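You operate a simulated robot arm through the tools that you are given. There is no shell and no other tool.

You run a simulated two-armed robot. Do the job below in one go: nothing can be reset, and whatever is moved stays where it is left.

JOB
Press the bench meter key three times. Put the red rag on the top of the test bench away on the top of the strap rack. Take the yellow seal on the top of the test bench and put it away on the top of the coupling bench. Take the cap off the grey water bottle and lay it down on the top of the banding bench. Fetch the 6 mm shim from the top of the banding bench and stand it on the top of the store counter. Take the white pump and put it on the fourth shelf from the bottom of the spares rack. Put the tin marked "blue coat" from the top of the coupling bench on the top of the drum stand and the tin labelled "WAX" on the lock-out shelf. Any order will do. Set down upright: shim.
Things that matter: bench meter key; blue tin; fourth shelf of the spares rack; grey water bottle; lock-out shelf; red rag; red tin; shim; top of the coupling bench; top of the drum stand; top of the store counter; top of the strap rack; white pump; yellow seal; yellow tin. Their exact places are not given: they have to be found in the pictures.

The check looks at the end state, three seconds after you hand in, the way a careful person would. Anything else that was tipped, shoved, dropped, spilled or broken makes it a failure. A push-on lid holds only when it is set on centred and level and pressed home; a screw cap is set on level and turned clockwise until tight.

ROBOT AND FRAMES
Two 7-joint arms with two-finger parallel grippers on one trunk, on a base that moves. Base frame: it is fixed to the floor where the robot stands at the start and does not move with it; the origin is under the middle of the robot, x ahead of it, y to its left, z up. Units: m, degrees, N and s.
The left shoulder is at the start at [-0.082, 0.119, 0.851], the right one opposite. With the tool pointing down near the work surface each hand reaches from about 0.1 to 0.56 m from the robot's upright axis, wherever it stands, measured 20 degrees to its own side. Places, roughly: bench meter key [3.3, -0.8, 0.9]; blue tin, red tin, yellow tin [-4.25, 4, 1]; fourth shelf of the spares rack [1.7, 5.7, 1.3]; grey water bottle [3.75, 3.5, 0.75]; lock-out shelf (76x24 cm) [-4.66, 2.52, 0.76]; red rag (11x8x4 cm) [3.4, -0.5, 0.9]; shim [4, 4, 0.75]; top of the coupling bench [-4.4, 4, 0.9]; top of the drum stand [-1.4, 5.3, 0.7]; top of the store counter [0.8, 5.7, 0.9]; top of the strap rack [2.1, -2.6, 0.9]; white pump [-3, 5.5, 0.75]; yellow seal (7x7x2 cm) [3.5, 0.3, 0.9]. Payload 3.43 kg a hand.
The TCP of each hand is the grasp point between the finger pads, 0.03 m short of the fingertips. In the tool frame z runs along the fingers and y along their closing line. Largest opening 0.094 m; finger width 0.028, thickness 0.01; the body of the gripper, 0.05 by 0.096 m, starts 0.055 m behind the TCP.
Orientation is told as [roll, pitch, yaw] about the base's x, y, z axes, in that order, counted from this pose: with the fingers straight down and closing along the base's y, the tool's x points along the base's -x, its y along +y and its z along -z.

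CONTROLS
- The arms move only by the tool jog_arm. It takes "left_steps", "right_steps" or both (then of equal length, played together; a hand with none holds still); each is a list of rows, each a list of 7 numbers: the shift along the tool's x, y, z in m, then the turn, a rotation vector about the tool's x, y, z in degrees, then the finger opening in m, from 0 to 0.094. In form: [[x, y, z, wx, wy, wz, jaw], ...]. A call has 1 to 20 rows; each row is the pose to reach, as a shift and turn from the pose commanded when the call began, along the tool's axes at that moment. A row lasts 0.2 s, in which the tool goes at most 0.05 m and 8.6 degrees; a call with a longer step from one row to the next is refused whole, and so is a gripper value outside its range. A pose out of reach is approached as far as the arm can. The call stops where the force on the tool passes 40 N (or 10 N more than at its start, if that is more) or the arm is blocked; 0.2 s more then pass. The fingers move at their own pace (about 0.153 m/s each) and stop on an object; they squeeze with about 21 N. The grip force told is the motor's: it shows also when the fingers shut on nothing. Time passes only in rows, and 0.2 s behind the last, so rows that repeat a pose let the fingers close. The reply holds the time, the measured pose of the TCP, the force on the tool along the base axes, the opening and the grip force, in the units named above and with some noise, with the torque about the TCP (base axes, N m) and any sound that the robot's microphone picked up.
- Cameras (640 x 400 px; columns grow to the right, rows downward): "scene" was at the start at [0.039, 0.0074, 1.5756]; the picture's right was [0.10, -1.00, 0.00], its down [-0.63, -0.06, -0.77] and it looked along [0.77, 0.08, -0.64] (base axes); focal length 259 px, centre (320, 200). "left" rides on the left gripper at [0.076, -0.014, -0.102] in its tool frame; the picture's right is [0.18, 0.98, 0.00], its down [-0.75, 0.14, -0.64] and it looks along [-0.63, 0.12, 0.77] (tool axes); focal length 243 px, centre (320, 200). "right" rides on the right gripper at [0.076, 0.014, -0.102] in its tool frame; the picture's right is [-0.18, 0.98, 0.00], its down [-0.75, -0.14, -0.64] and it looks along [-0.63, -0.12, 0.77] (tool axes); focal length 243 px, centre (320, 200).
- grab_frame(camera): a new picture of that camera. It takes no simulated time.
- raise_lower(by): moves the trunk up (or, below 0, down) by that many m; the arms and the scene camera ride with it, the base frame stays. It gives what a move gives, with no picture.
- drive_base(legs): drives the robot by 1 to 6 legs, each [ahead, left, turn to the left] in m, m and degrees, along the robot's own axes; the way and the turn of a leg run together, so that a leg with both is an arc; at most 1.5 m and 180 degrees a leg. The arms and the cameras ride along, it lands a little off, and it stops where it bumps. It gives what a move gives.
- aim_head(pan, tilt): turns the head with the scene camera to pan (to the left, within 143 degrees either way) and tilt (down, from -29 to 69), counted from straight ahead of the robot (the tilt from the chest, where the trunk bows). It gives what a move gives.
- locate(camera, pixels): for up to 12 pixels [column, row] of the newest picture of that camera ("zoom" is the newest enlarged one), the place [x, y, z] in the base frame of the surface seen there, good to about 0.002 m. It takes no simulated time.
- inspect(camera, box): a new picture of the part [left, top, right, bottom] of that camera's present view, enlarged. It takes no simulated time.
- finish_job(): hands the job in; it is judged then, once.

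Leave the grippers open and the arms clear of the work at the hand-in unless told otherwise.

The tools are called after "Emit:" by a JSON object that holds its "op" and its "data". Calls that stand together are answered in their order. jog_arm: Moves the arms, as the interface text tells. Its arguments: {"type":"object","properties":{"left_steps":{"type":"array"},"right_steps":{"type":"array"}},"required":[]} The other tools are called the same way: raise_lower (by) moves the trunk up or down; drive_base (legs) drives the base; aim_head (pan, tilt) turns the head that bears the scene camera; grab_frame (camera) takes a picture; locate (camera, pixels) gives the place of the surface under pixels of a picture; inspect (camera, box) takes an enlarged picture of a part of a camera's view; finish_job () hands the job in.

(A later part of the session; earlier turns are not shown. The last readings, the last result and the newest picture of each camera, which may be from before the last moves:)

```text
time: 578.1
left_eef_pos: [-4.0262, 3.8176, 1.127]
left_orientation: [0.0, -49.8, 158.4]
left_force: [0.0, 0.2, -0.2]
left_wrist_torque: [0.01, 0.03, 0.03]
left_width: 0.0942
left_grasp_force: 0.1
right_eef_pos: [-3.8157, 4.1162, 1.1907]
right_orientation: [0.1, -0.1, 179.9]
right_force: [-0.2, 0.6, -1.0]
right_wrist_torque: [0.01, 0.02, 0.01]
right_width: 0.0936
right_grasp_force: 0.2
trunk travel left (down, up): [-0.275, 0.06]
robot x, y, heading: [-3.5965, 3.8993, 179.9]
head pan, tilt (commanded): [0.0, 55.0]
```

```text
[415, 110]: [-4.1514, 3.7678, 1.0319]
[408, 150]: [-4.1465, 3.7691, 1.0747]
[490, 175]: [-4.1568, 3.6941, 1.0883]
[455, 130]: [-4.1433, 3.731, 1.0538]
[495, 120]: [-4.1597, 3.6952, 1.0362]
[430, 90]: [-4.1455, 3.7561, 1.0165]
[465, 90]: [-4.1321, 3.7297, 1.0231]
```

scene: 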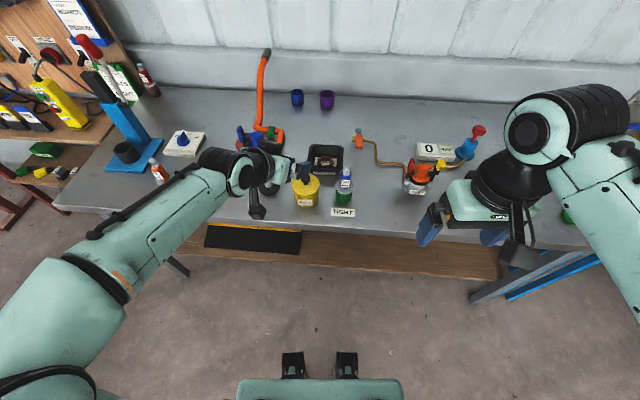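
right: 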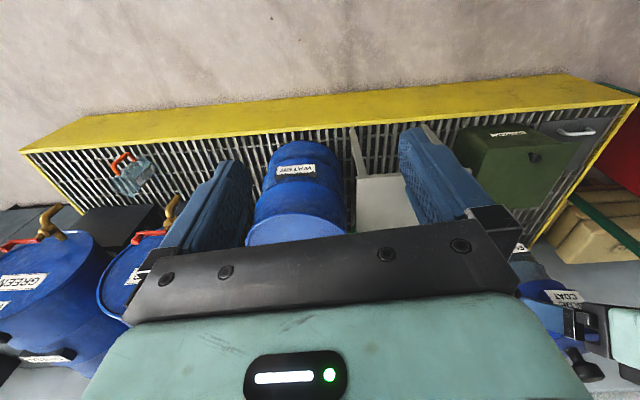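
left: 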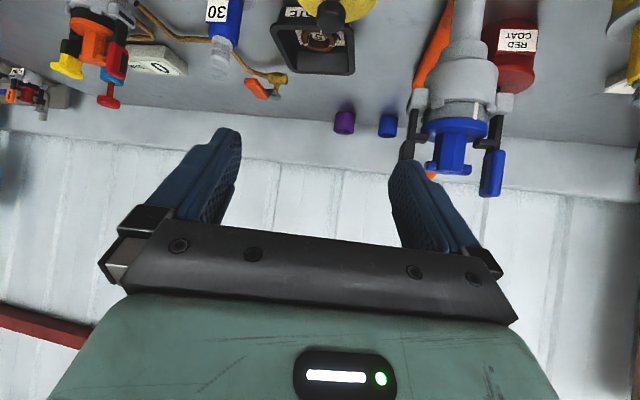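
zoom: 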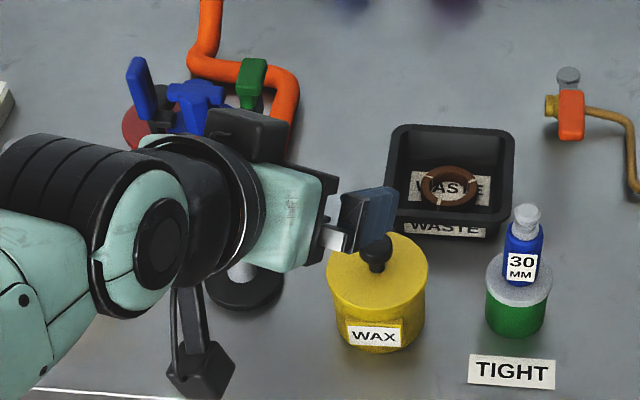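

The green lever is at (−4.155, 3.77, z 1.02–1.11), away from the hand's path. I move to the pre-grasp line and descend to z≈0.90.

Emit:
{"op": "jog_arm", "data": {"left_steps": [[0.0203, -0.0012, -0.024, 0, 0, 0, 0.094], [0.0445, -0.0012, -0.0035, 0, 0, 0, 0.094], [0.0687, -0.0012, 0.0169, 0, 0, 0, 0.094], [0.093, -0.0012, 0.0374, 0, 0, 0, 0.094], [0.1173, -0.0012, 0.058, 0, 0, 0, 0.09], [0.1416, -0.0012, 0.0785, 0, 0, 0, 0.09], [0.1659, -0.0012, 0.099, 0, 0, 0, 0.09], [0.185, -0.0012, 0.1152, 0, 0, 0, 0.09], [0.1947, -0.0012, 0.1234, 0, 0, 0, 0.09], [0.1947, -0.0012, 0.1234, 0, 0, 0, 0.09]]}}

Emit:
{"op": "grab_frame", "data": {"camera": "left"}}

Emit:
{"op": "inspect", "data": {"camera": "scene", "box": [220, 110, 380, 240]}}

```text
time: 580.3
left_eef_pos: [-3.9951, 3.8078, 0.9001]
left_orientation: [0.0, -49.8, 158.4]
left_force: [0.3, -0.1, -0.9]
left_wrist_torque: [0.04, -0.01, 0.0]
left_width: 0.0898
left_grasp_force: 0.0
right_eef_pos: [-3.816, 4.1177, 1.1908]
right_orientation: [0.1, -0.2, 180.0]
right_force: [-0.7, 0.0, -0.3]
right_wrist_torque: [0.01, -0.01, 0.02]
right_width: 0.0942
right_grasp_force: 0.0
trunk travel left (down, up): [-0.275, 0.06]
robot x, y, heading: [-3.5939, 3.8972, 179.6]
head pan, tilt (commanded): [0.0, 55.0]
```

```text
taken
```

left: 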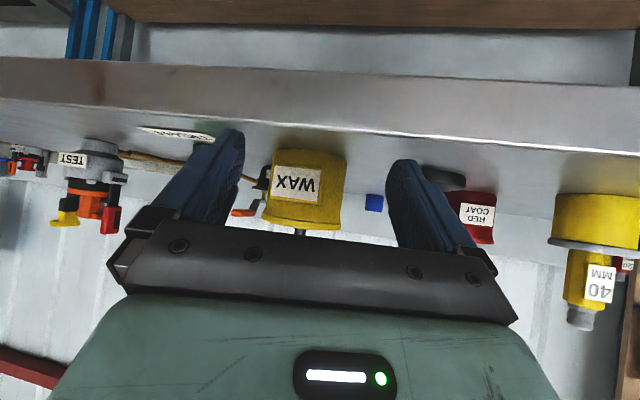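

```text
3.08 times, centred on (300, 175) of scene
```

zoom: 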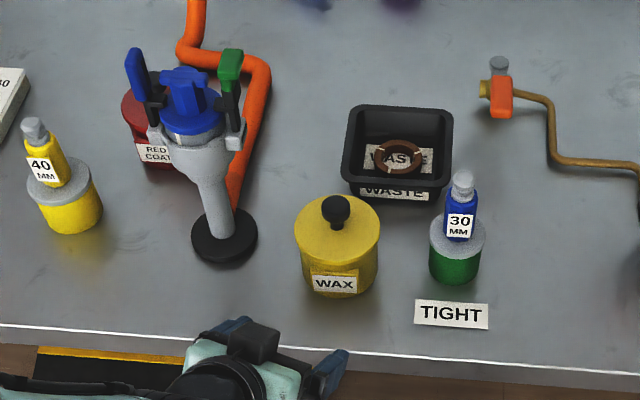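

Aligned with the tin (label WAX in view). I advance 12 cm along the approach line.

Emit:
{"op": "jog_arm", "data": {"left_steps": [[-0.0193, 0.0003, 0.0233, 0, 0, 0, 0.09], [-0.0386, 0.0007, 0.0466, 0, 0, 0, 0.09], [-0.0566, 0.001, 0.0683, 0, 0, 0, 0.09], [-0.0689, 0.0012, 0.0832, 0, 0, 0, 0.09], [-0.0772, 0.0014, 0.0931, 0, 0, 0, 0.09], [-0.0772, 0.0014, 0.0931, 0, 0, 0, 0.09]]}}

Emit:
{"op": "grab_frame", "data": {"camera": "left"}}

Emit:
{"op": "inspect", "data": {"camera": "scene", "box": [220, 110, 380, 240]}}

```text
time: 581.7
left_eef_pos: [-4.1097, 3.8502, 0.8979]
left_orientation: [0.0, -49.8, 158.6]
left_force: [0.5, -1.4, 0.2]
left_wrist_torque: [-0.01, 0.0, 0.0]
left_width: 0.0903
left_grasp_force: 0.1
right_eef_pos: [-3.8161, 4.117, 1.1914]
right_orientation: [0.0, -0.1, 179.9]
right_force: [0.0, -0.6, 0.4]
right_wrist_torque: [-0.02, -0.01, 0.02]
right_width: 0.094
right_grasp_force: 0.1
trunk travel left (down, up): [-0.275, 0.06]
robot x, y, heading: [-3.5982, 3.8993, 180.0]
head pan, tilt (commanded): [0.0, 55.0]
```

```text
taken
```

left: 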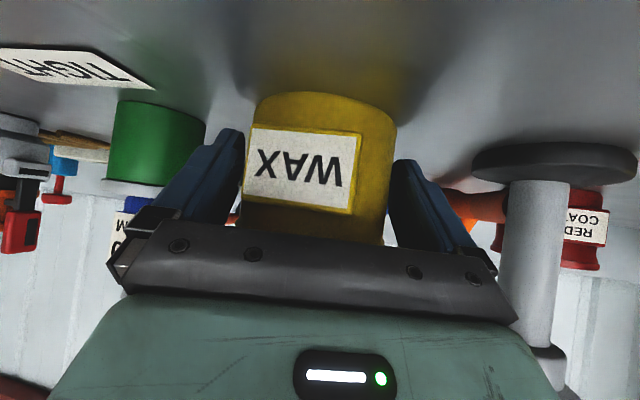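

```text
3.08 times, centred on (300, 175) of scene
```

zoom: 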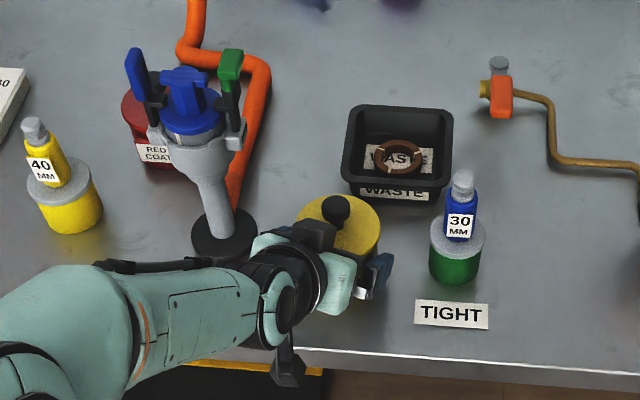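

The body is between the fingers, lid above them. I close.

Emit:
{"op": "jog_arm", "data": {"left_steps": [[0, 0, 0, 0, 0, 0, 0.082], [0, 0, 0, 0, 0, 0, 0.074], [0, 0, 0, 0, 0, 0, 0.0], [0, 0, 0, 0, 0, 0, 0.0], [0, 0, 0, 0, 0, 0, 0.0]]}}

Emit:
{"op": "jog_arm", "data": {"left_steps": [[-0.0011, 0, -0.0009, 0, 0, 0, 0], [-0.0023, 0, -0.0019, 0, 0, 0, 0], [-0.0038, 0, -0.0032, 0, 0, 0, 0], [-0.0061, 0, -0.0052, 0, 0, 0, 0], [-0.0061, 0, -0.0052, 0, 0, 0, 0]]}}

Emit:
{"op": "grab_frame", "data": {"camera": "left"}}

```text
time: 582.9
left_eef_pos: [-4.109, 3.8519, 0.8982]
left_orientation: [0.0, -49.8, 158.3]
left_force: [0.3, 1.5, -0.3]
left_wrist_torque: [0.01, 0.02, -0.01]
left_width: 0.0848
left_grasp_force: 21.5
right_eef_pos: [-3.8157, 4.1171, 1.1918]
right_orientation: [0.2, -0.2, 179.9]
right_force: [0.0, 0.0, -0.2]
right_wrist_torque: [0.0, 0.05, 0.05]
right_width: 0.0941
right_grasp_force: 0.0
trunk travel left (down, up): [-0.275, 0.06]
robot x, y, heading: [-3.5994, 3.8983, 180.2]
head pan, tilt (commanded): [0.0, 55.0]
```

```text
time: 584.1
left_eef_pos: [-4.1097, 3.8487, 0.9061]
left_orientation: [0.0, -49.7, 158.5]
left_force: [-0.3, -0.5, -5.9]
left_wrist_torque: [-0.02, -0.1, -0.03]
left_width: 0.0847
left_grasp_force: 21.0
right_eef_pos: [-3.8164, 4.1177, 1.1919]
right_orientation: [0.2, -0.1, 179.8]
right_force: [-0.2, 0.4, -0.2]
right_wrist_torque: [-0.03, -0.03, -0.01]
right_width: 0.094
right_grasp_force: 0.1
trunk travel left (down, up): [-0.275, 0.06]
robot x, y, heading: [-3.5987, 3.9037, 180.1]
head pan, tilt (commanded): [0.0, 55.0]
```

```text
taken
```

left: 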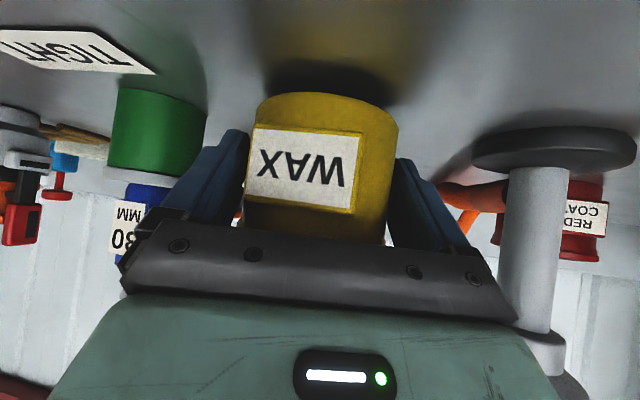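

WAX lifts whole (5.9 N), no snap. I raise it 10 cm, then up and back away from the steel pump.

Emit:
{"op": "jog_arm", "data": {"left_steps": [[-0.0076, 0, -0.0065, 0, 0, 0, 0], [-0.0191, 0, -0.0161, 0, 0, 0, 0], [-0.0344, 0, -0.029, 0, 0, 0, 0], [-0.0535, 0, -0.0452, 0, 0, 0, 0], [-0.0764, 0, -0.0646, 0, 0, 0, 0], [-0.0737, -0.011, -0.0988, 0, 0, 0, 0], [-0.0709, -0.0221, -0.133, 0, 0, 0, 0], [-0.072, -0.0331, -0.1704, 0, 0, 0, 0], [-0.0791, -0.0405, -0.2007, 0, 0, 0, 0], [-0.096, -0.0442, -0.2272, 0, 0, 0, 0], [-0.1113, -0.0442, -0.2401, 0, 0, 0, 0], [-0.1113, -0.0442, -0.2401, 0, 0, 0, 0]]}}

Emit:
{"op": "grab_frame", "data": {"camera": "left"}}

Emit:
{"op": "aim_head", "data": {"pan": 35, "tilt": 35}}

Emit:
{"op": "grab_frame", "data": {"camera": "scene"}}

```text
time: 586.7
left_eef_pos: [-3.9894, 3.8499, 1.1466]
left_orientation: [-0.1, -49.7, 158.5]
left_force: [0.9, 0.2, -5.3]
left_wrist_torque: [-0.01, -0.06, 0.03]
left_width: 0.0849
left_grasp_force: 20.8
right_eef_pos: [-3.8148, 4.1187, 1.1904]
right_orientation: [0.2, -0.3, 179.9]
right_force: [0.0, 0.5, 0.4]
right_wrist_torque: [0.02, -0.01, 0.02]
right_width: 0.0943
right_grasp_force: 0.0
trunk travel left (down, up): [-0.275, 0.06]
robot x, y, heading: [-3.6003, 3.9016, 180.1]
head pan, tilt (commanded): [0.0, 55.0]
```

```text
taken
```

left: 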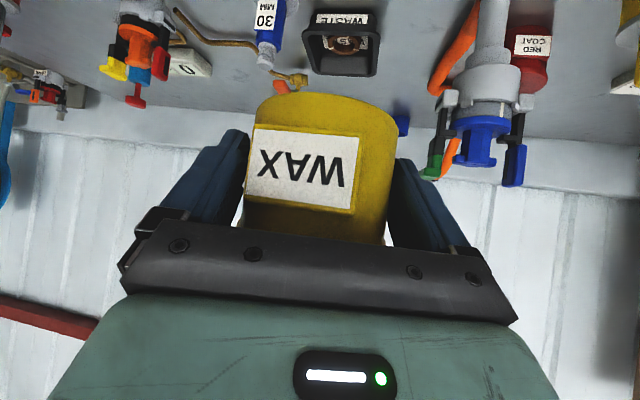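

```text
time: 587.7
left_eef_pos: [-3.9886, 3.8504, 1.1445]
left_orientation: [0.1, -49.7, 158.5]
left_force: [-0.6, 0.4, -6.0]
left_wrist_torque: [-0.06, -0.07, -0.02]
left_width: 0.0849
left_grasp_force: 21.5
right_eef_pos: [-3.8154, 4.1181, 1.1916]
right_orientation: [0.1, -0.1, 179.9]
right_force: [-0.5, 0.3, 0.2]
right_wrist_torque: [-0.02, 0.0, 0.0]
right_width: 0.094
right_grasp_force: 0.0
trunk travel left (down, up): [-0.275, 0.06]
robot x, y, heading: [-3.6008, 3.9019, 180.0]
head pan, tilt (commanded): [35.0, 35.0]
```

```text
taken
```

scene: 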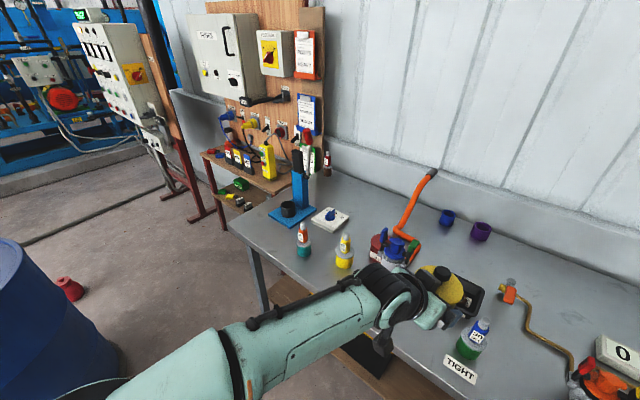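

WAX is secure. I zoom on the lock-out shelf (under the switch board, around (245,170)) to find a free spot.

Emit:
{"op": "inspect", "data": {"camera": "scene", "box": [185, 110, 345, 220]}}

Emit:
{"op": "locate", "data": {"camera": "zoom", "pixels": [[75, 165], [250, 260], [390, 270], [270, 250], [330, 265], [330, 240], [120, 180], [180, 215], [200, 235], [385, 250], [100, 160], [290, 270]]}}

```text
3.64 times, centred on (265, 165) of scene
```

zoom: 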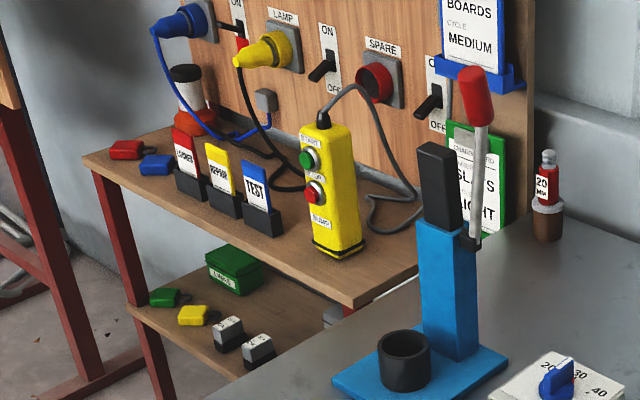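

```text
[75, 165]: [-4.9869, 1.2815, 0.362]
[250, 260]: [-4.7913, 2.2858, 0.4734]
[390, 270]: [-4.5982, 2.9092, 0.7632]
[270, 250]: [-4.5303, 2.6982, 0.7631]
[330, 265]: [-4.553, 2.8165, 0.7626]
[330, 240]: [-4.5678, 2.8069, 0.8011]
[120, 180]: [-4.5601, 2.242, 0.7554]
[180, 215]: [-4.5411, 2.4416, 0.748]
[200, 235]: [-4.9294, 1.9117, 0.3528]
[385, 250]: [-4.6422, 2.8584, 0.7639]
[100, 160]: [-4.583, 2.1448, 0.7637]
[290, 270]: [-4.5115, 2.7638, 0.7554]
```

The shelf (z 0.763, front x≈−4.52) has tag stands, a yellow pendant and capsules. I need a frontal view. First I measure the blue drum and the red floor object to plan the way there.

Emit:
{"op": "aim_head", "data": {"pan": 75, "tilt": 30}}

Emit:
{"op": "grab_frame", "data": {"camera": "scene"}}

```text
time: 588.8
left_eef_pos: [-3.9899, 3.851, 1.145]
left_orientation: [0.0, -49.8, 158.5]
left_force: [0.6, -0.2, -6.7]
left_wrist_torque: [-0.02, -0.04, -0.04]
left_width: 0.0847
left_grasp_force: 21.1
right_eef_pos: [-3.816, 4.1182, 1.1907]
right_orientation: [0.1, -0.2, 179.8]
right_force: [-0.5, -0.6, 0.7]
right_wrist_torque: [-0.01, 0.0, 0.02]
right_width: 0.094
right_grasp_force: 0.2
trunk travel left (down, up): [-0.275, 0.06]
robot x, y, heading: [-3.5974, 3.897, 179.8]
head pan, tilt (commanded): [75.0, 30.0]
```

```text
taken
```

scene: 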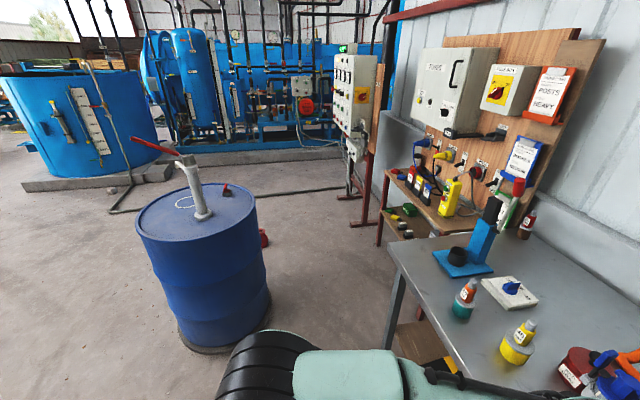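

Emit:
{"op": "locate", "data": {"camera": "scene", "pixels": [[270, 290], [260, 240], [200, 235], [140, 230], [185, 345], [240, 190], [264, 240], [395, 300], [390, 255], [400, 330], [440, 240], [350, 225]]}}

```text
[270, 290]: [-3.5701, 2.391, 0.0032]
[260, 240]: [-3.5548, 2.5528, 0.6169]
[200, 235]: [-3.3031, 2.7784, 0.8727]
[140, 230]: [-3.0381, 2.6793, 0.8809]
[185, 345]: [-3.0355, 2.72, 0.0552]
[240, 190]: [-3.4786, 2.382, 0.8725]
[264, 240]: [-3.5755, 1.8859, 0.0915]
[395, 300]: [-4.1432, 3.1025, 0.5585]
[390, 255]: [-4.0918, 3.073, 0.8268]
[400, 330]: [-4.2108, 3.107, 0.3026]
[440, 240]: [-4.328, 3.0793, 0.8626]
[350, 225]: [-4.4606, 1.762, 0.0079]
```

The drum's nearest edge is x≈−3.575 (centre ≈(−3.29, 2.50), radius 0.29), the bench corner (−3.985, 3.06). I pass between them through (−3.75, 2.87), about 30 cm from each. First leg: to (−3.45, 3.24).

Emit:
{"op": "drive_base", "data": {"legs": [[-0.15, 0.66, 0]]}}

Emit:
{"op": "grab_frame", "data": {"camera": "scene"}}

```text
time: 594.9
left_eef_pos: [-3.8407, 3.2053, 1.1458]
left_orientation: [0.0, -49.8, 158.5]
left_force: [-0.2, -0.1, -6.3]
left_wrist_torque: [0.0, -0.05, -0.02]
left_width: 0.0849
left_grasp_force: 20.9
right_eef_pos: [-3.6674, 3.4712, 1.1913]
right_orientation: [0.1, -0.2, 180.0]
right_force: [0.4, 0.1, -0.1]
right_wrist_torque: [0.0, 0.01, -0.02]
right_width: 0.0939
right_grasp_force: 0.2
trunk travel left (down, up): [-0.275, 0.06]
robot x, y, heading: [-3.449, 3.2525, 180.1]
head pan, tilt (commanded): [75.0, 30.0]
```

```text
taken
```

scene: 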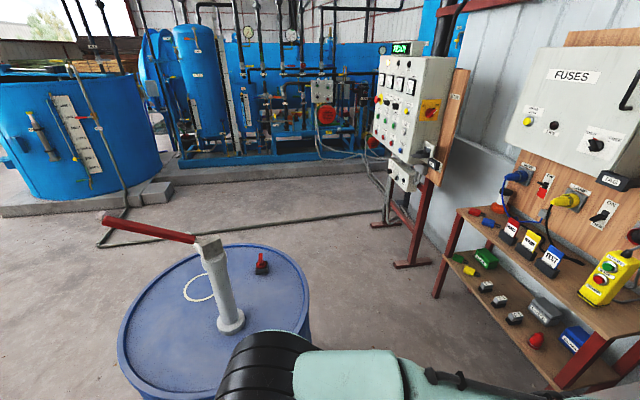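

Position as planned. Second leg: diagonally to about (−4.02, 2.56), in front of the lock-out shelf.

Emit:
{"op": "drive_base", "data": {"legs": [[0.571, 0.69, 0]]}}

Emit:
{"op": "aim_head", "data": {"pan": 0, "tilt": 45}}

Emit:
{"op": "grab_frame", "data": {"camera": "scene"}}

Emit:
{"op": "grab_frame", "data": {"camera": "left"}}

Emit:
{"op": "grab_frame", "data": {"camera": "right"}}

```text
time: 601.4
left_eef_pos: [-4.4209, 2.5144, 1.1446]
left_orientation: [0.0, -49.7, 158.4]
left_force: [0.2, -0.2, -6.2]
left_wrist_torque: [-0.03, -0.05, 0.03]
left_width: 0.0844
left_grasp_force: 21.3
right_eef_pos: [-4.247, 2.7828, 1.1914]
right_orientation: [0.1, -0.3, 180.0]
right_force: [1.1, -0.8, -0.6]
right_wrist_torque: [0.03, 0.04, 0.0]
right_width: 0.0938
right_grasp_force: 0.1
trunk travel left (down, up): [-0.275, 0.06]
robot x, y, heading: [-4.0288, 2.5619, 179.9]
head pan, tilt (commanded): [75.0, 30.0]
```

```text
time: 602.9
left_eef_pos: [-4.4196, 2.5149, 1.1456]
left_orientation: [0.0, -49.7, 158.4]
left_force: [0.4, -0.8, -6.3]
left_wrist_torque: [-0.02, -0.05, -0.02]
left_width: 0.0845
left_grasp_force: 21.4
right_eef_pos: [-4.2489, 2.7821, 1.1919]
right_orientation: [0.1, -0.1, 179.9]
right_force: [0.6, -0.4, -0.6]
right_wrist_torque: [-0.01, -0.02, -0.01]
right_width: 0.094
right_grasp_force: 0.0
trunk travel left (down, up): [-0.275, 0.06]
robot x, y, heading: [-4.0258, 2.5582, 179.6]
head pan, tilt (commanded): [0.0, 45.0]
```

```text
taken
```

scene: 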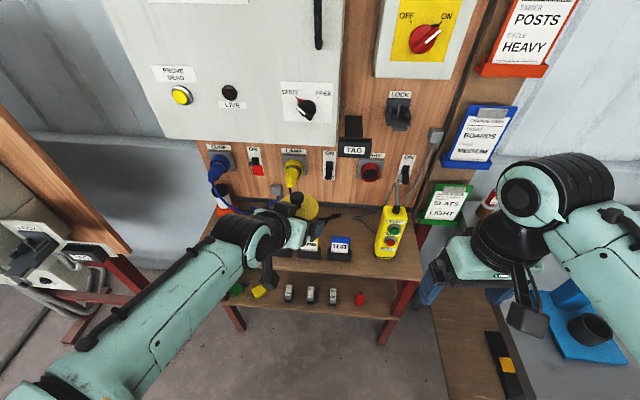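

```text
taken
```

left: 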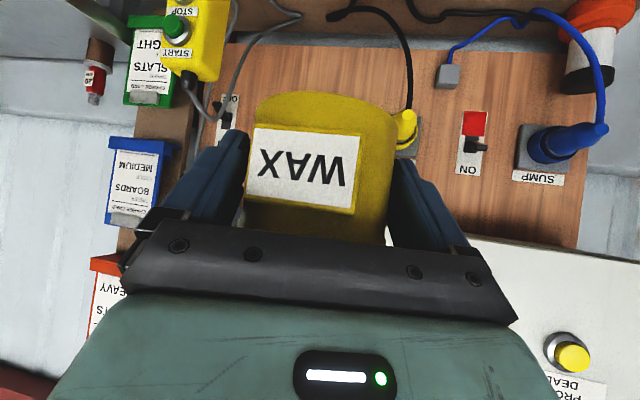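

```text
taken
```

right: 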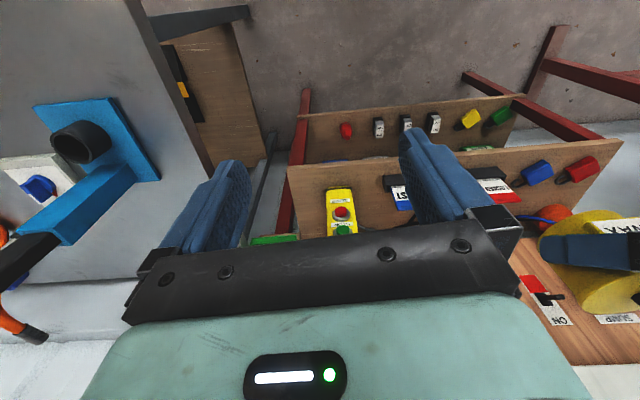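

I measure the shelf's free gaps: right of the pendant, between pendant and TEST stand, and at the left end, using the right camera picture.

Emit:
{"op": "locate", "data": {"camera": "right", "pixels": [[292, 172], [300, 200], [323, 200], [328, 170], [357, 200], [370, 180], [384, 185], [390, 210], [470, 165], [515, 165], [545, 165], [610, 150]]}}

Emit:
{"op": "inspect", "data": {"camera": "right", "box": [270, 120, 640, 260]}}

Emit:
{"op": "inspect", "data": {"camera": "scene", "box": [200, 190, 440, 320]}}

```text
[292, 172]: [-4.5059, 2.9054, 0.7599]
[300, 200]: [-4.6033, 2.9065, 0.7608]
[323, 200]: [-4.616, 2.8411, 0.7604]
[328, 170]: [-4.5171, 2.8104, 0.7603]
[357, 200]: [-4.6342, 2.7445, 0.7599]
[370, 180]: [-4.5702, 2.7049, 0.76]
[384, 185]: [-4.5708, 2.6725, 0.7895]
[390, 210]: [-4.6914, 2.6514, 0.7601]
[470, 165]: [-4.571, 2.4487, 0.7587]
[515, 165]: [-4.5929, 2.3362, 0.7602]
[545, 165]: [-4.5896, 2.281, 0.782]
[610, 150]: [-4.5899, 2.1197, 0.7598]
```

```text
1.73 times, centred on (455, 190) of right
```

zoom: 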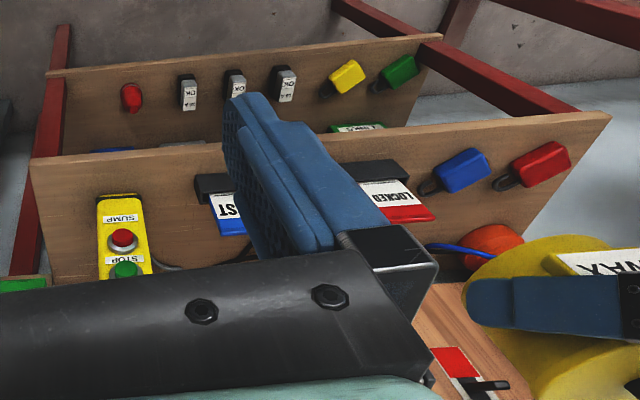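

```text
2.67 times, centred on (320, 255) of scene
```

zoom: 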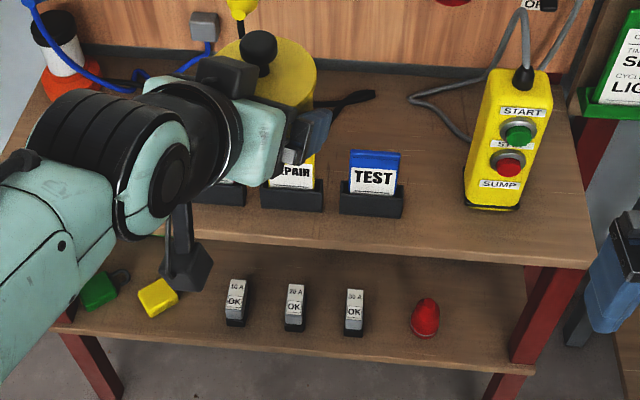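

I look closer at the area behind the tag stands and between TEST and the pendant.

Emit:
{"op": "locate", "data": {"camera": "zoom", "pixels": [[350, 103], [375, 93], [330, 140], [380, 140], [420, 170], [440, 190], [415, 98], [455, 135], [403, 205], [465, 205], [430, 250], [520, 260]]}}

Emit:
{"op": "locate", "data": {"camera": "zoom", "pixels": [[345, 200], [405, 195], [320, 205], [440, 75], [340, 80], [480, 190], [520, 205], [560, 180], [570, 220], [390, 165], [430, 130], [360, 115]]}}

```text
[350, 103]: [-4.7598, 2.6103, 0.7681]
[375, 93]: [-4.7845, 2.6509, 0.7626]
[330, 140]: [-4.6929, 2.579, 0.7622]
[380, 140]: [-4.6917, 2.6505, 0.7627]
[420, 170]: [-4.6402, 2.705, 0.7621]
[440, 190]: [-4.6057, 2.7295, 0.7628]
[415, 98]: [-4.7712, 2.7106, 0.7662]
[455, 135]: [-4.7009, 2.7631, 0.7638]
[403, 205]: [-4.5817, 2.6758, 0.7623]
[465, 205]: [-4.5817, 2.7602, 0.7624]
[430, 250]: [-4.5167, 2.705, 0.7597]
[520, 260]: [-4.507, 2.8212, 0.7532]
```

```text
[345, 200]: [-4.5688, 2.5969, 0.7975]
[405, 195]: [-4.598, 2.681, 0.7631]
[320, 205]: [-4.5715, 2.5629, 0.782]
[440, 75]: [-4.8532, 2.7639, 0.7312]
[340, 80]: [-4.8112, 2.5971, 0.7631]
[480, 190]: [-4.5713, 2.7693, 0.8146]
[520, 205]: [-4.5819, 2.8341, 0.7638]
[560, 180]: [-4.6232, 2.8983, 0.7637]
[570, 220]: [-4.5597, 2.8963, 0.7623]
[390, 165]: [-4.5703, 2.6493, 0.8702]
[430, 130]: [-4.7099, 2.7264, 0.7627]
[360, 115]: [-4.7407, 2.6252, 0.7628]
```

The gap between TEST and the pendant is too narrow for the hand. I measure the left end of the shelf in the right camera's view.

Emit:
{"op": "inspect", "data": {"camera": "right", "box": [440, 120, 640, 250]}}

Emit:
{"op": "locate", "data": {"camera": "zoom", "pixels": [[560, 60], [330, 78], [430, 100], [300, 120], [490, 150], [420, 190], [290, 185], [260, 160], [230, 110], [545, 110], [370, 160], [500, 190]]}}

```text
3.08 times, centred on (540, 185) of right
```

zoom: 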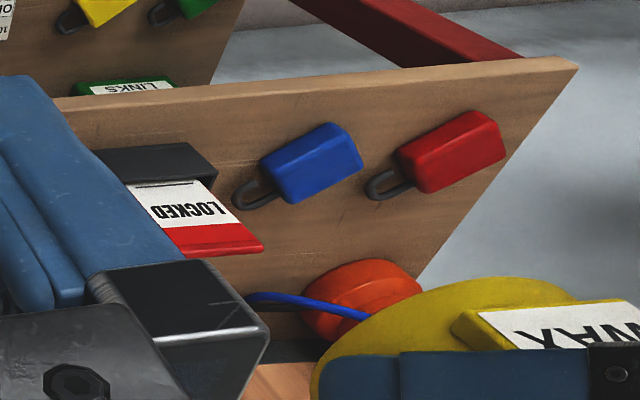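

```text
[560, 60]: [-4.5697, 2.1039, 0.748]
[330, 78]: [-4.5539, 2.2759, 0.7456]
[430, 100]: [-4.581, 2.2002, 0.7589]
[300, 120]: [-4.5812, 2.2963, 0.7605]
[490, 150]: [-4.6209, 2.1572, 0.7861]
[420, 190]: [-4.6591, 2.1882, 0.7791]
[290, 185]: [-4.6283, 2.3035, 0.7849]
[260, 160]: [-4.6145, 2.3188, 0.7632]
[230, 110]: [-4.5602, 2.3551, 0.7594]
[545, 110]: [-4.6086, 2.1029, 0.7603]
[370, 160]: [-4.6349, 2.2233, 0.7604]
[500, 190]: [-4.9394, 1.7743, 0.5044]
```

The free front-right corner of the shelf, right of the pendant, looks best: tin centre near (−4.556, 2.88). I measure the shelf's right end and the pendant's edge more exactly.

Emit:
{"op": "inspect", "data": {"camera": "scene", "box": [360, 200, 440, 300]}}

Emit:
{"op": "locate", "data": {"camera": "zoom", "pixels": [[395, 100], [420, 180], [430, 230], [445, 250], [430, 285], [390, 285], [360, 230], [350, 200], [330, 225], [400, 150], [300, 285], [360, 180]]}}

```text
4.00 times, centred on (400, 250) of scene
```

zoom: 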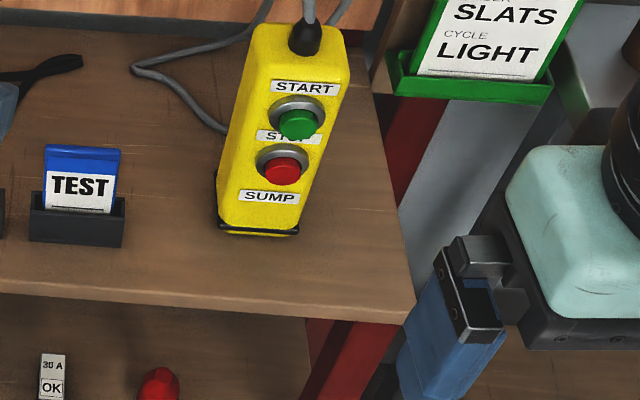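

```text
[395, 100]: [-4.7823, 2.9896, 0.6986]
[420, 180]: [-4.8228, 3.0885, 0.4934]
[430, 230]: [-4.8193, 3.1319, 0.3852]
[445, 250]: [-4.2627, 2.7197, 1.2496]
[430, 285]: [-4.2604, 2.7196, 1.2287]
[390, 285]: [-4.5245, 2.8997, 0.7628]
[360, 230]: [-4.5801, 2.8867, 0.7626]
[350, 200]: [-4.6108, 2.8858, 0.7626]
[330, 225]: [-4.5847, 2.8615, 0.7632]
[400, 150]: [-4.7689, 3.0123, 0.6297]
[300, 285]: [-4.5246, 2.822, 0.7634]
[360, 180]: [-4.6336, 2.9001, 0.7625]
```

The corner patch: pendant's right edge y≈2.834, shelf end y≈2.918, front edge x≈−4.507. Target tin centre (−4.553, 2.875), with the hand pointing along 190° so its left finger stays in front of the pendant. I move the base to about (−4.12, 2.65) and turn to heading 150°.

Emit:
{"op": "drive_base", "data": {"legs": [[0.094, -0.092, 0], [0, 0, -29.6]]}}

Emit:
{"op": "grab_frame", "data": {"camera": "scene"}}

```text
time: 605.8
left_eef_pos: [-4.4845, 2.8066, 1.1448]
left_orientation: [0.0, -49.8, 128.8]
left_force: [-0.1, 0.5, -6.0]
left_wrist_torque: [-0.07, -0.04, -0.02]
left_width: 0.0846
left_grasp_force: 21.0
right_eef_pos: [-4.2008, 2.9535, 1.1909]
right_orientation: [0.1, -0.2, 150.3]
right_force: [-0.6, 0.2, 0.5]
right_wrist_torque: [0.0, 0.0, -0.03]
right_width: 0.094
right_grasp_force: 0.1
trunk travel left (down, up): [-0.275, 0.06]
robot x, y, heading: [-4.1182, 2.658, 150.1]
head pan, tilt (commanded): [0.0, 45.0]
```

```text
taken
```

scene: 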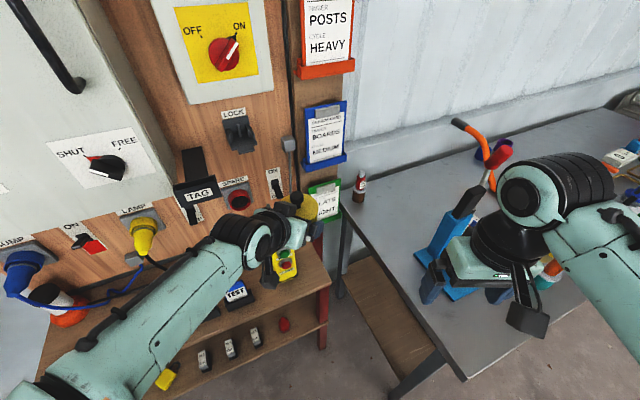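

Positioned. I swing the left hand 61° about the vertical (tin stays upright) so it points along 190°.

Emit:
{"op": "jog_arm", "data": {"left_steps": [[0, 0, 0, -5.843, 0, -4.938, 0], [0, 0, 0, -11.686, 0, -9.876, 0], [0, 0, 0, -17.529, 0, -14.814, 0], [0, 0, 0, -23.372, 0, -19.752, 0], [0, 0, 0, -29.215, 0, -24.69, 0], [0, 0, 0, -35.058, 0, -29.628, 0], [0, 0, 0, -40.901, 0, -34.566, 0], [0, 0, 0, -46.744, 0, -39.504, 0], [0, 0, 0, -46.744, 0, -39.504, 0]]}}

Emit:
{"op": "grab_frame", "data": {"camera": "scene"}}

Emit:
{"op": "grab_frame", "data": {"camera": "left"}}

```text
time: 607.0
left_eef_pos: [-4.4997, 2.7917, 1.1439]
left_orientation: [-13.7, -42.7, 175.3]
left_force: [-0.1, -0.2, -6.4]
left_wrist_torque: [-0.01, -0.07, -0.06]
left_width: 0.0843
left_grasp_force: 21.4
right_eef_pos: [-4.2021, 2.9532, 1.1918]
right_orientation: [0.1, -0.1, 150.1]
right_force: [0.1, -0.3, -0.5]
right_wrist_torque: [-0.02, 0.01, -0.01]
right_width: 0.094
right_grasp_force: 0.1
trunk travel left (down, up): [-0.275, 0.06]
robot x, y, heading: [-4.1197, 2.657, 150.2]
head pan, tilt (commanded): [0.0, 45.0]
stopped in row 6 (left hand): the arm was blocked; the commanded pose is now the measured one
```

```text
taken
```

scene: 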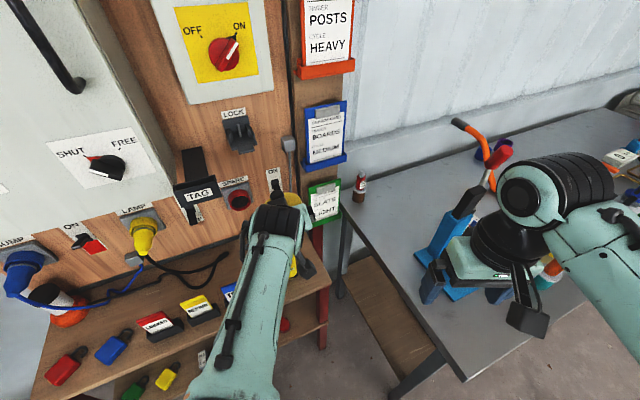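

```text
taken
```

left: 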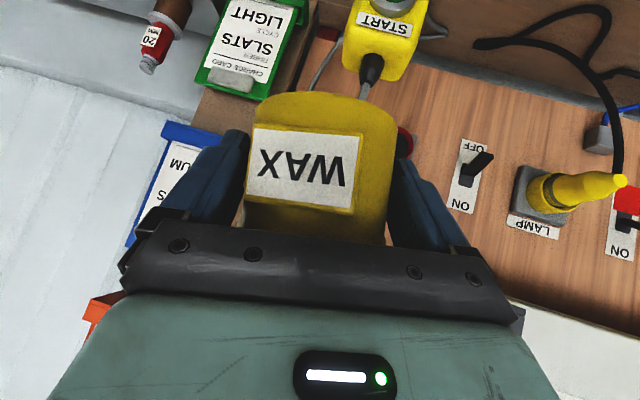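

The arm hit a limit at about yaw 170°, and the tin is now tilted by about 10°. I bring it back level right away (yaw 165°, pitch −49.8°, roll 0).

Emit:
{"op": "jog_arm", "data": {"left_steps": [[0, 0, 0, -3.1, -3.1, 3.96, 0], [0, 0, 0, -6.2, -6.2, 7.9, 0], [0, 0, 0, -6.2, -6.2, 7.9, 0]]}}

Emit:
{"op": "grab_frame", "data": {"camera": "left"}}

```text
time: 607.8
left_eef_pos: [-4.5079, 2.7842, 1.1424]
left_orientation: [-9.3, -46.3, 171.1]
left_force: [0.1, 0.6, -5.6]
left_wrist_torque: [-0.03, -0.04, 0.03]
left_width: 0.0846
left_grasp_force: 20.9
right_eef_pos: [-4.2012, 2.9537, 1.191]
right_orientation: [0.0, -0.1, 150.2]
right_force: [0.3, 0.7, 0.1]
right_wrist_torque: [-0.01, 0.02, -0.06]
right_width: 0.0939
right_grasp_force: 0.1
trunk travel left (down, up): [-0.275, 0.06]
robot x, y, heading: [-4.1183, 2.6544, 150.1]
head pan, tilt (commanded): [0.0, 45.0]
```

```text
taken
```

left: 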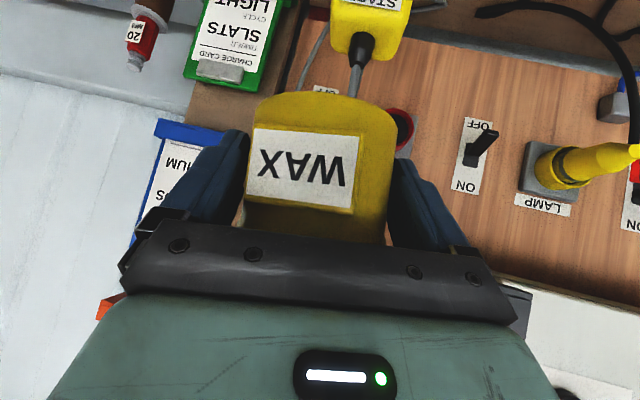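

It is converging slowly. I hold the commanded pose for a second and see whether it settles.

Emit:
{"op": "jog_arm", "data": {"left_steps": [[0, 0, 0, 0, 0, 0, 0], [0, 0, 0, 0, 0, 0, 0], [0, 0, 0, 0, 0, 0, 0], [0, 0, 0, 0, 0, 0, 0], [0, 0, 0, 0, 0, 0, 0]]}}

```text
time: 609.0
left_eef_pos: [-4.5098, 2.7829, 1.1409]
left_orientation: [-9.2, -46.2, 171.4]
left_force: [0.4, 0.7, -5.7]
left_wrist_torque: [-0.02, -0.02, 0.02]
left_width: 0.0846
left_grasp_force: 20.9
right_eef_pos: [-4.201, 2.9522, 1.1919]
right_orientation: [0.1, -0.2, 150.3]
right_force: [-0.2, 0.1, 0.7]
right_wrist_torque: [0.04, 0.0, 0.01]
right_width: 0.0942
right_grasp_force: 0.1
trunk travel left (down, up): [-0.275, 0.06]
robot x, y, heading: [-4.1229, 2.6579, 150.5]
head pan, tilt (commanded): [0.0, 45.0]
```

It is stuck against a joint limit with a small error. I command it back to yaw 150°, level.

Emit:
{"op": "jog_arm", "data": {"left_steps": [[0, 0, 0, 5.7, 0, 4.8, 0], [0, 0, 0, 11.46, 0, 9.68, 0], [0, 0, 0, 11.46, 0, 9.68, 0], [0, 0, 0, 11.46, 0, 9.68, 0]]}}

Emit:
{"op": "grab_frame", "data": {"camera": "scene"}}

```text
time: 610.0
left_eef_pos: [-4.5, 2.7929, 1.146]
left_orientation: [0.4, -50.3, 149.8]
left_force: [-0.4, -0.5, -6.5]
left_wrist_torque: [-0.03, -0.07, -0.02]
left_width: 0.0847
left_grasp_force: 21.0
right_eef_pos: [-4.2016, 2.9535, 1.1914]
right_orientation: [0.0, -0.2, 150.2]
right_force: [0.6, -0.1, -0.1]
right_wrist_torque: [0.0, 0.01, 0.0]
right_width: 0.094
right_grasp_force: 0.0
trunk travel left (down, up): [-0.275, 0.06]
robot x, y, heading: [-4.1196, 2.6557, 150.4]
head pan, tilt (commanded): [0.0, 45.0]
```

```text
taken
```

scene: 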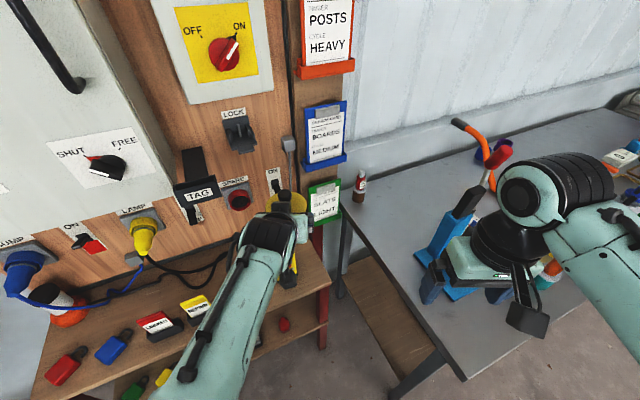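

Level again at yaw 150°. The left wrist allows about 20° beyond the arm's own direction, so I need the robot further right: about (−4.06, 2.78), heading 165°. I first check the tall blue stand near the right hand.

Emit:
{"op": "locate", "data": {"camera": "scene", "pixels": [[465, 205], [497, 155], [440, 240], [470, 290], [505, 150], [350, 240], [390, 385], [440, 365], [345, 215], [320, 340]]}}

```text
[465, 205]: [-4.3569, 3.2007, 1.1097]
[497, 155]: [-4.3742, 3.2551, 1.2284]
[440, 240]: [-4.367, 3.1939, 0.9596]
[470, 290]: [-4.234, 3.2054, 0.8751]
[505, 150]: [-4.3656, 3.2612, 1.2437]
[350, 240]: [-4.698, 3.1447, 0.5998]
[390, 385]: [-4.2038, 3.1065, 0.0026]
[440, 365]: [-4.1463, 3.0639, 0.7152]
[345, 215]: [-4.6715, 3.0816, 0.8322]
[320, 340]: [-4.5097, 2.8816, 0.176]
```

The stand reaches z≈1.24 at (−4.37, 3.26). I pull the right hand back 8 cm, turn the base to 165° and slide right.

Emit:
{"op": "jog_arm", "data": {"right_steps": [[0.03, 0, 0, 0, 0, 0, 0.094], [0.06, 0, 0, 0, 0, 0, 0.094], [0.08, 0, 0, 0, 0, 0, 0.094], [0.08, 0, 0, 0, 0, 0, 0.094]]}}

Emit:
{"op": "drive_base", "data": {"legs": [[0, 0, 14.7], [-0.026, -0.135, 0]]}}

Emit:
{"op": "grab_frame", "data": {"camera": "scene"}}

```text
time: 611.0
left_eef_pos: [-4.499, 2.7926, 1.1446]
left_orientation: [0.2, -50.2, 149.8]
left_force: [-0.3, 0.5, -5.8]
left_wrist_torque: [-0.05, -0.05, 0.0]
left_width: 0.0849
left_grasp_force: 21.3
right_eef_pos: [-4.1311, 2.9136, 1.189]
right_orientation: [0.1, -0.1, 150.2]
right_force: [-0.5, 0.5, 0.1]
right_wrist_torque: [0.03, -0.02, 0.01]
right_width: 0.094
right_grasp_force: 0.2
trunk travel left (down, up): [-0.275, 0.06]
robot x, y, heading: [-4.1202, 2.657, 150.1]
head pan, tilt (commanded): [0.0, 45.0]
```

```text
time: 613.7
left_eef_pos: [-4.4608, 2.819, 1.1446]
left_orientation: [0.1, -50.3, 164.2]
left_force: [0.0, 0.1, -5.5]
left_wrist_torque: [-0.03, -0.06, 0.0]
left_width: 0.0845
left_grasp_force: 21.8
right_eef_pos: [-4.1343, 3.0284, 1.1896]
right_orientation: [0.2, -0.3, 164.6]
right_force: [-0.3, 0.8, -0.2]
right_wrist_torque: [-0.03, -0.02, -0.02]
right_width: 0.0939
right_grasp_force: 0.0
trunk travel left (down, up): [-0.275, 0.06]
robot x, y, heading: [-4.0627, 2.785, 164.6]
head pan, tilt (commanded): [0.0, 45.0]
```

```text
taken
```

scene: 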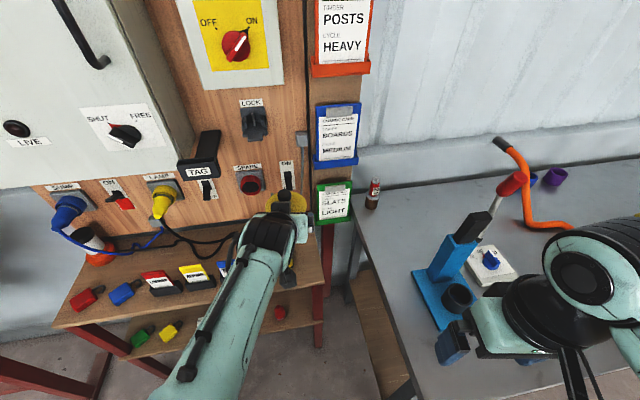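

Good. I move the tin over the target (−4.553, 2.875) and turn the hand to yaw 174°, still at z≈1.14.

Emit:
{"op": "jog_arm", "data": {"left_steps": [[-0.019, -0.0104, 0.0231, -2.5, 0, -2.1, 0], [-0.038, -0.0208, 0.0461, -5.0, 0, -4.2, 0], [-0.0574, -0.0313, 0.0692, -7.54, 0, -6.26, 0], [-0.0574, -0.0313, 0.0692, -7.54, 0, -6.26, 0]]}}

Emit:
{"op": "grab_frame", "data": {"camera": "scene"}}

Emit:
{"op": "grab_frame", "data": {"camera": "left"}}

```text
time: 614.7
left_eef_pos: [-4.5381, 2.8727, 1.1458]
left_orientation: [0.2, -50.1, 174.0]
left_force: [0.3, 0.4, -5.7]
left_wrist_torque: [0.0, -0.08, -0.01]
left_width: 0.0846
left_grasp_force: 21.5
right_eef_pos: [-4.1339, 3.0268, 1.1895]
right_orientation: [0.2, -0.3, 164.5]
right_force: [0.9, -0.2, 0.4]
right_wrist_torque: [0.02, -0.01, 0.01]
right_width: 0.094
right_grasp_force: 0.0
trunk travel left (down, up): [-0.275, 0.06]
robot x, y, heading: [-4.0556, 2.7819, 164.7]
head pan, tilt (commanded): [0.0, 45.0]
```

```text
taken
```

scene: 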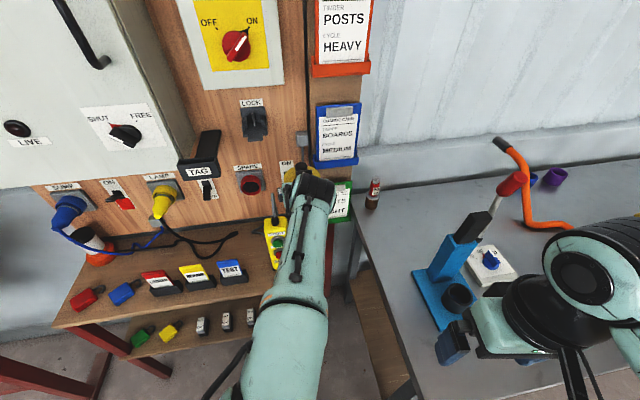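

```text
taken
```

left: 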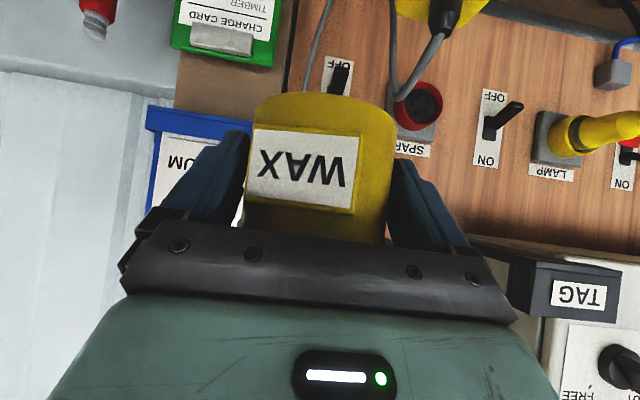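

The tin is over its spot, level. I lower the trunk 12 cm (the right hand stays above the bench items) and check.

Emit:
{"op": "raise_lower", "data": {"by": -0.12}}

Emit:
{"op": "inspect", "data": {"camera": "scene", "box": [200, 160, 380, 320]}}

Emit:
{"op": "grab_frame", "data": {"camera": "left"}}

```text
time: 616.2
left_eef_pos: [-4.5395, 2.8737, 1.0252]
left_orientation: [0.3, -50.1, 174.0]
left_force: [-0.3, 0.0, -5.9]
left_wrist_torque: [-0.05, -0.1, 0.02]
left_width: 0.0844
left_grasp_force: 20.8
right_eef_pos: [-4.1344, 3.0278, 1.0707]
right_orientation: [0.2, -0.2, 164.6]
right_force: [-0.1, -0.4, -0.1]
right_wrist_torque: [-0.02, -0.01, -0.04]
right_width: 0.0942
right_grasp_force: 0.0
trunk travel left (down, up): [-0.155, 0.18]
robot x, y, heading: [-4.0603, 2.7841, 164.7]
head pan, tilt (commanded): [0.0, 45.0]
```

```text
2.50 times, centred on (290, 240) of scene
```

zoom: 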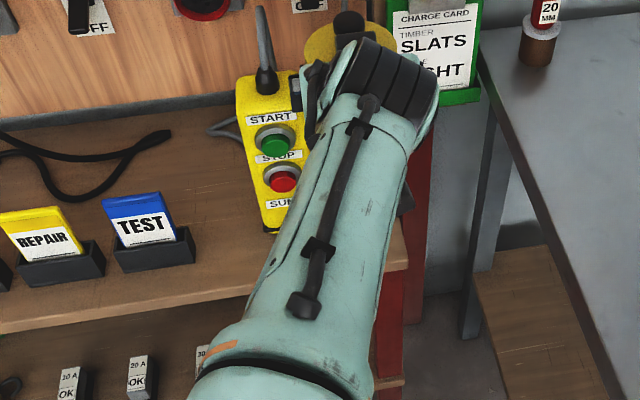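

```text
taken
```

left: 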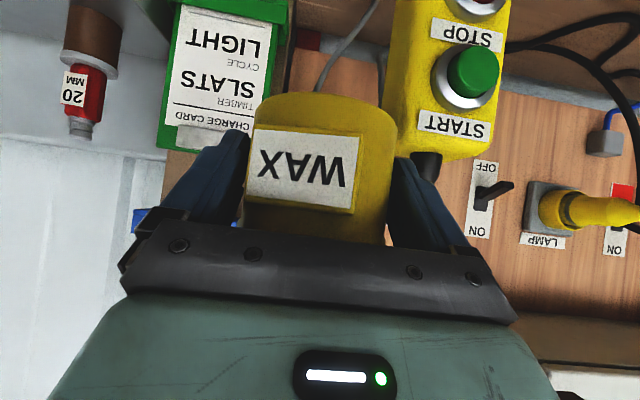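

I measure the pendant's right edge and front face near the finger's path.

Emit:
{"op": "locate", "data": {"camera": "left", "pixels": [[430, 120], [400, 100], [400, 50], [395, 20], [450, 30], [480, 135], [410, 140], [420, 10], [470, 70], [385, 60]]}}

Emit:
{"op": "locate", "data": {"camera": "scene", "pixels": [[300, 218], [290, 230], [284, 250], [290, 252], [300, 205], [308, 200], [305, 235], [362, 262]]}}

```text
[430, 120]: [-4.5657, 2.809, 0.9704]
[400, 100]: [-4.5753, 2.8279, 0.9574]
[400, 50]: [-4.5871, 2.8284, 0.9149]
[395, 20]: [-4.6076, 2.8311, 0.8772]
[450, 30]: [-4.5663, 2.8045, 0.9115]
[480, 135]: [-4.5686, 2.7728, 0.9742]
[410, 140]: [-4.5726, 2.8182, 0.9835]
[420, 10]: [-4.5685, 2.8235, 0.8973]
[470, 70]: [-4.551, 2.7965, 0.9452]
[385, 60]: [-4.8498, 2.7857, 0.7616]
```

```text
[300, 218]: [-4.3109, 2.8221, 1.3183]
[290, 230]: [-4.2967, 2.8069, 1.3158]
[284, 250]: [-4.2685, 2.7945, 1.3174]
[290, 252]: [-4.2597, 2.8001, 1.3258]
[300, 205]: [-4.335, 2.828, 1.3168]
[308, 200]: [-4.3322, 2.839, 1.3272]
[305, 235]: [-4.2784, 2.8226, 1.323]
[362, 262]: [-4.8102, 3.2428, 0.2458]
```

The finger tip would come within 1–2 mm of the pendant's corner (x −4.566, y 2.831). I check the shelf's exact right and front edges to see if there is room to shift.

Emit:
{"op": "inspect", "data": {"camera": "scene", "box": [330, 200, 390, 290]}}

Emit:
{"op": "locate", "data": {"camera": "zoom", "pixels": [[250, 240], [265, 270], [270, 290], [285, 292], [300, 285], [302, 270], [296, 240], [290, 215], [280, 180], [240, 300], [270, 300], [310, 290]]}}

```text
4.44 times, centred on (360, 245) of scene
```

zoom: 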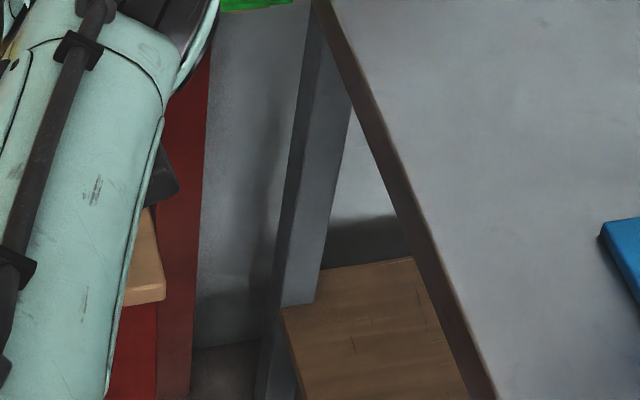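

```text
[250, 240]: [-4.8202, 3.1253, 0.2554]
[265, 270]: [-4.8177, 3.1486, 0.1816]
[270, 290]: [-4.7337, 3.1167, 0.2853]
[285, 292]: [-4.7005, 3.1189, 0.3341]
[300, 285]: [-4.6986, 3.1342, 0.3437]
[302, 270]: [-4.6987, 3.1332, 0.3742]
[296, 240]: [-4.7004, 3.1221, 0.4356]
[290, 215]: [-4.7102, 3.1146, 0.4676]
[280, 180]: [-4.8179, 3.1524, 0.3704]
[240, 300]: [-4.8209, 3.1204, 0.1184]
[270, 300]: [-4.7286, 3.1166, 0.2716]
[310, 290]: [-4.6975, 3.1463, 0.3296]
```

Emit:
{"op": "locate", "data": {"camera": "zoom", "pixels": [[155, 240], [160, 262], [163, 280], [150, 278], [140, 270], [155, 284], [148, 288], [152, 220]]}}

```text
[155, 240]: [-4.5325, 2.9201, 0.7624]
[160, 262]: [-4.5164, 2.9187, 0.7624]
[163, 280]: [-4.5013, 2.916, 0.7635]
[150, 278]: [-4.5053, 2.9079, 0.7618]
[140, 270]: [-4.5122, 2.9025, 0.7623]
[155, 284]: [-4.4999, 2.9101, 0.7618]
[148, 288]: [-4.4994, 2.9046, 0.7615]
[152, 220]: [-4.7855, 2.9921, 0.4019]
```

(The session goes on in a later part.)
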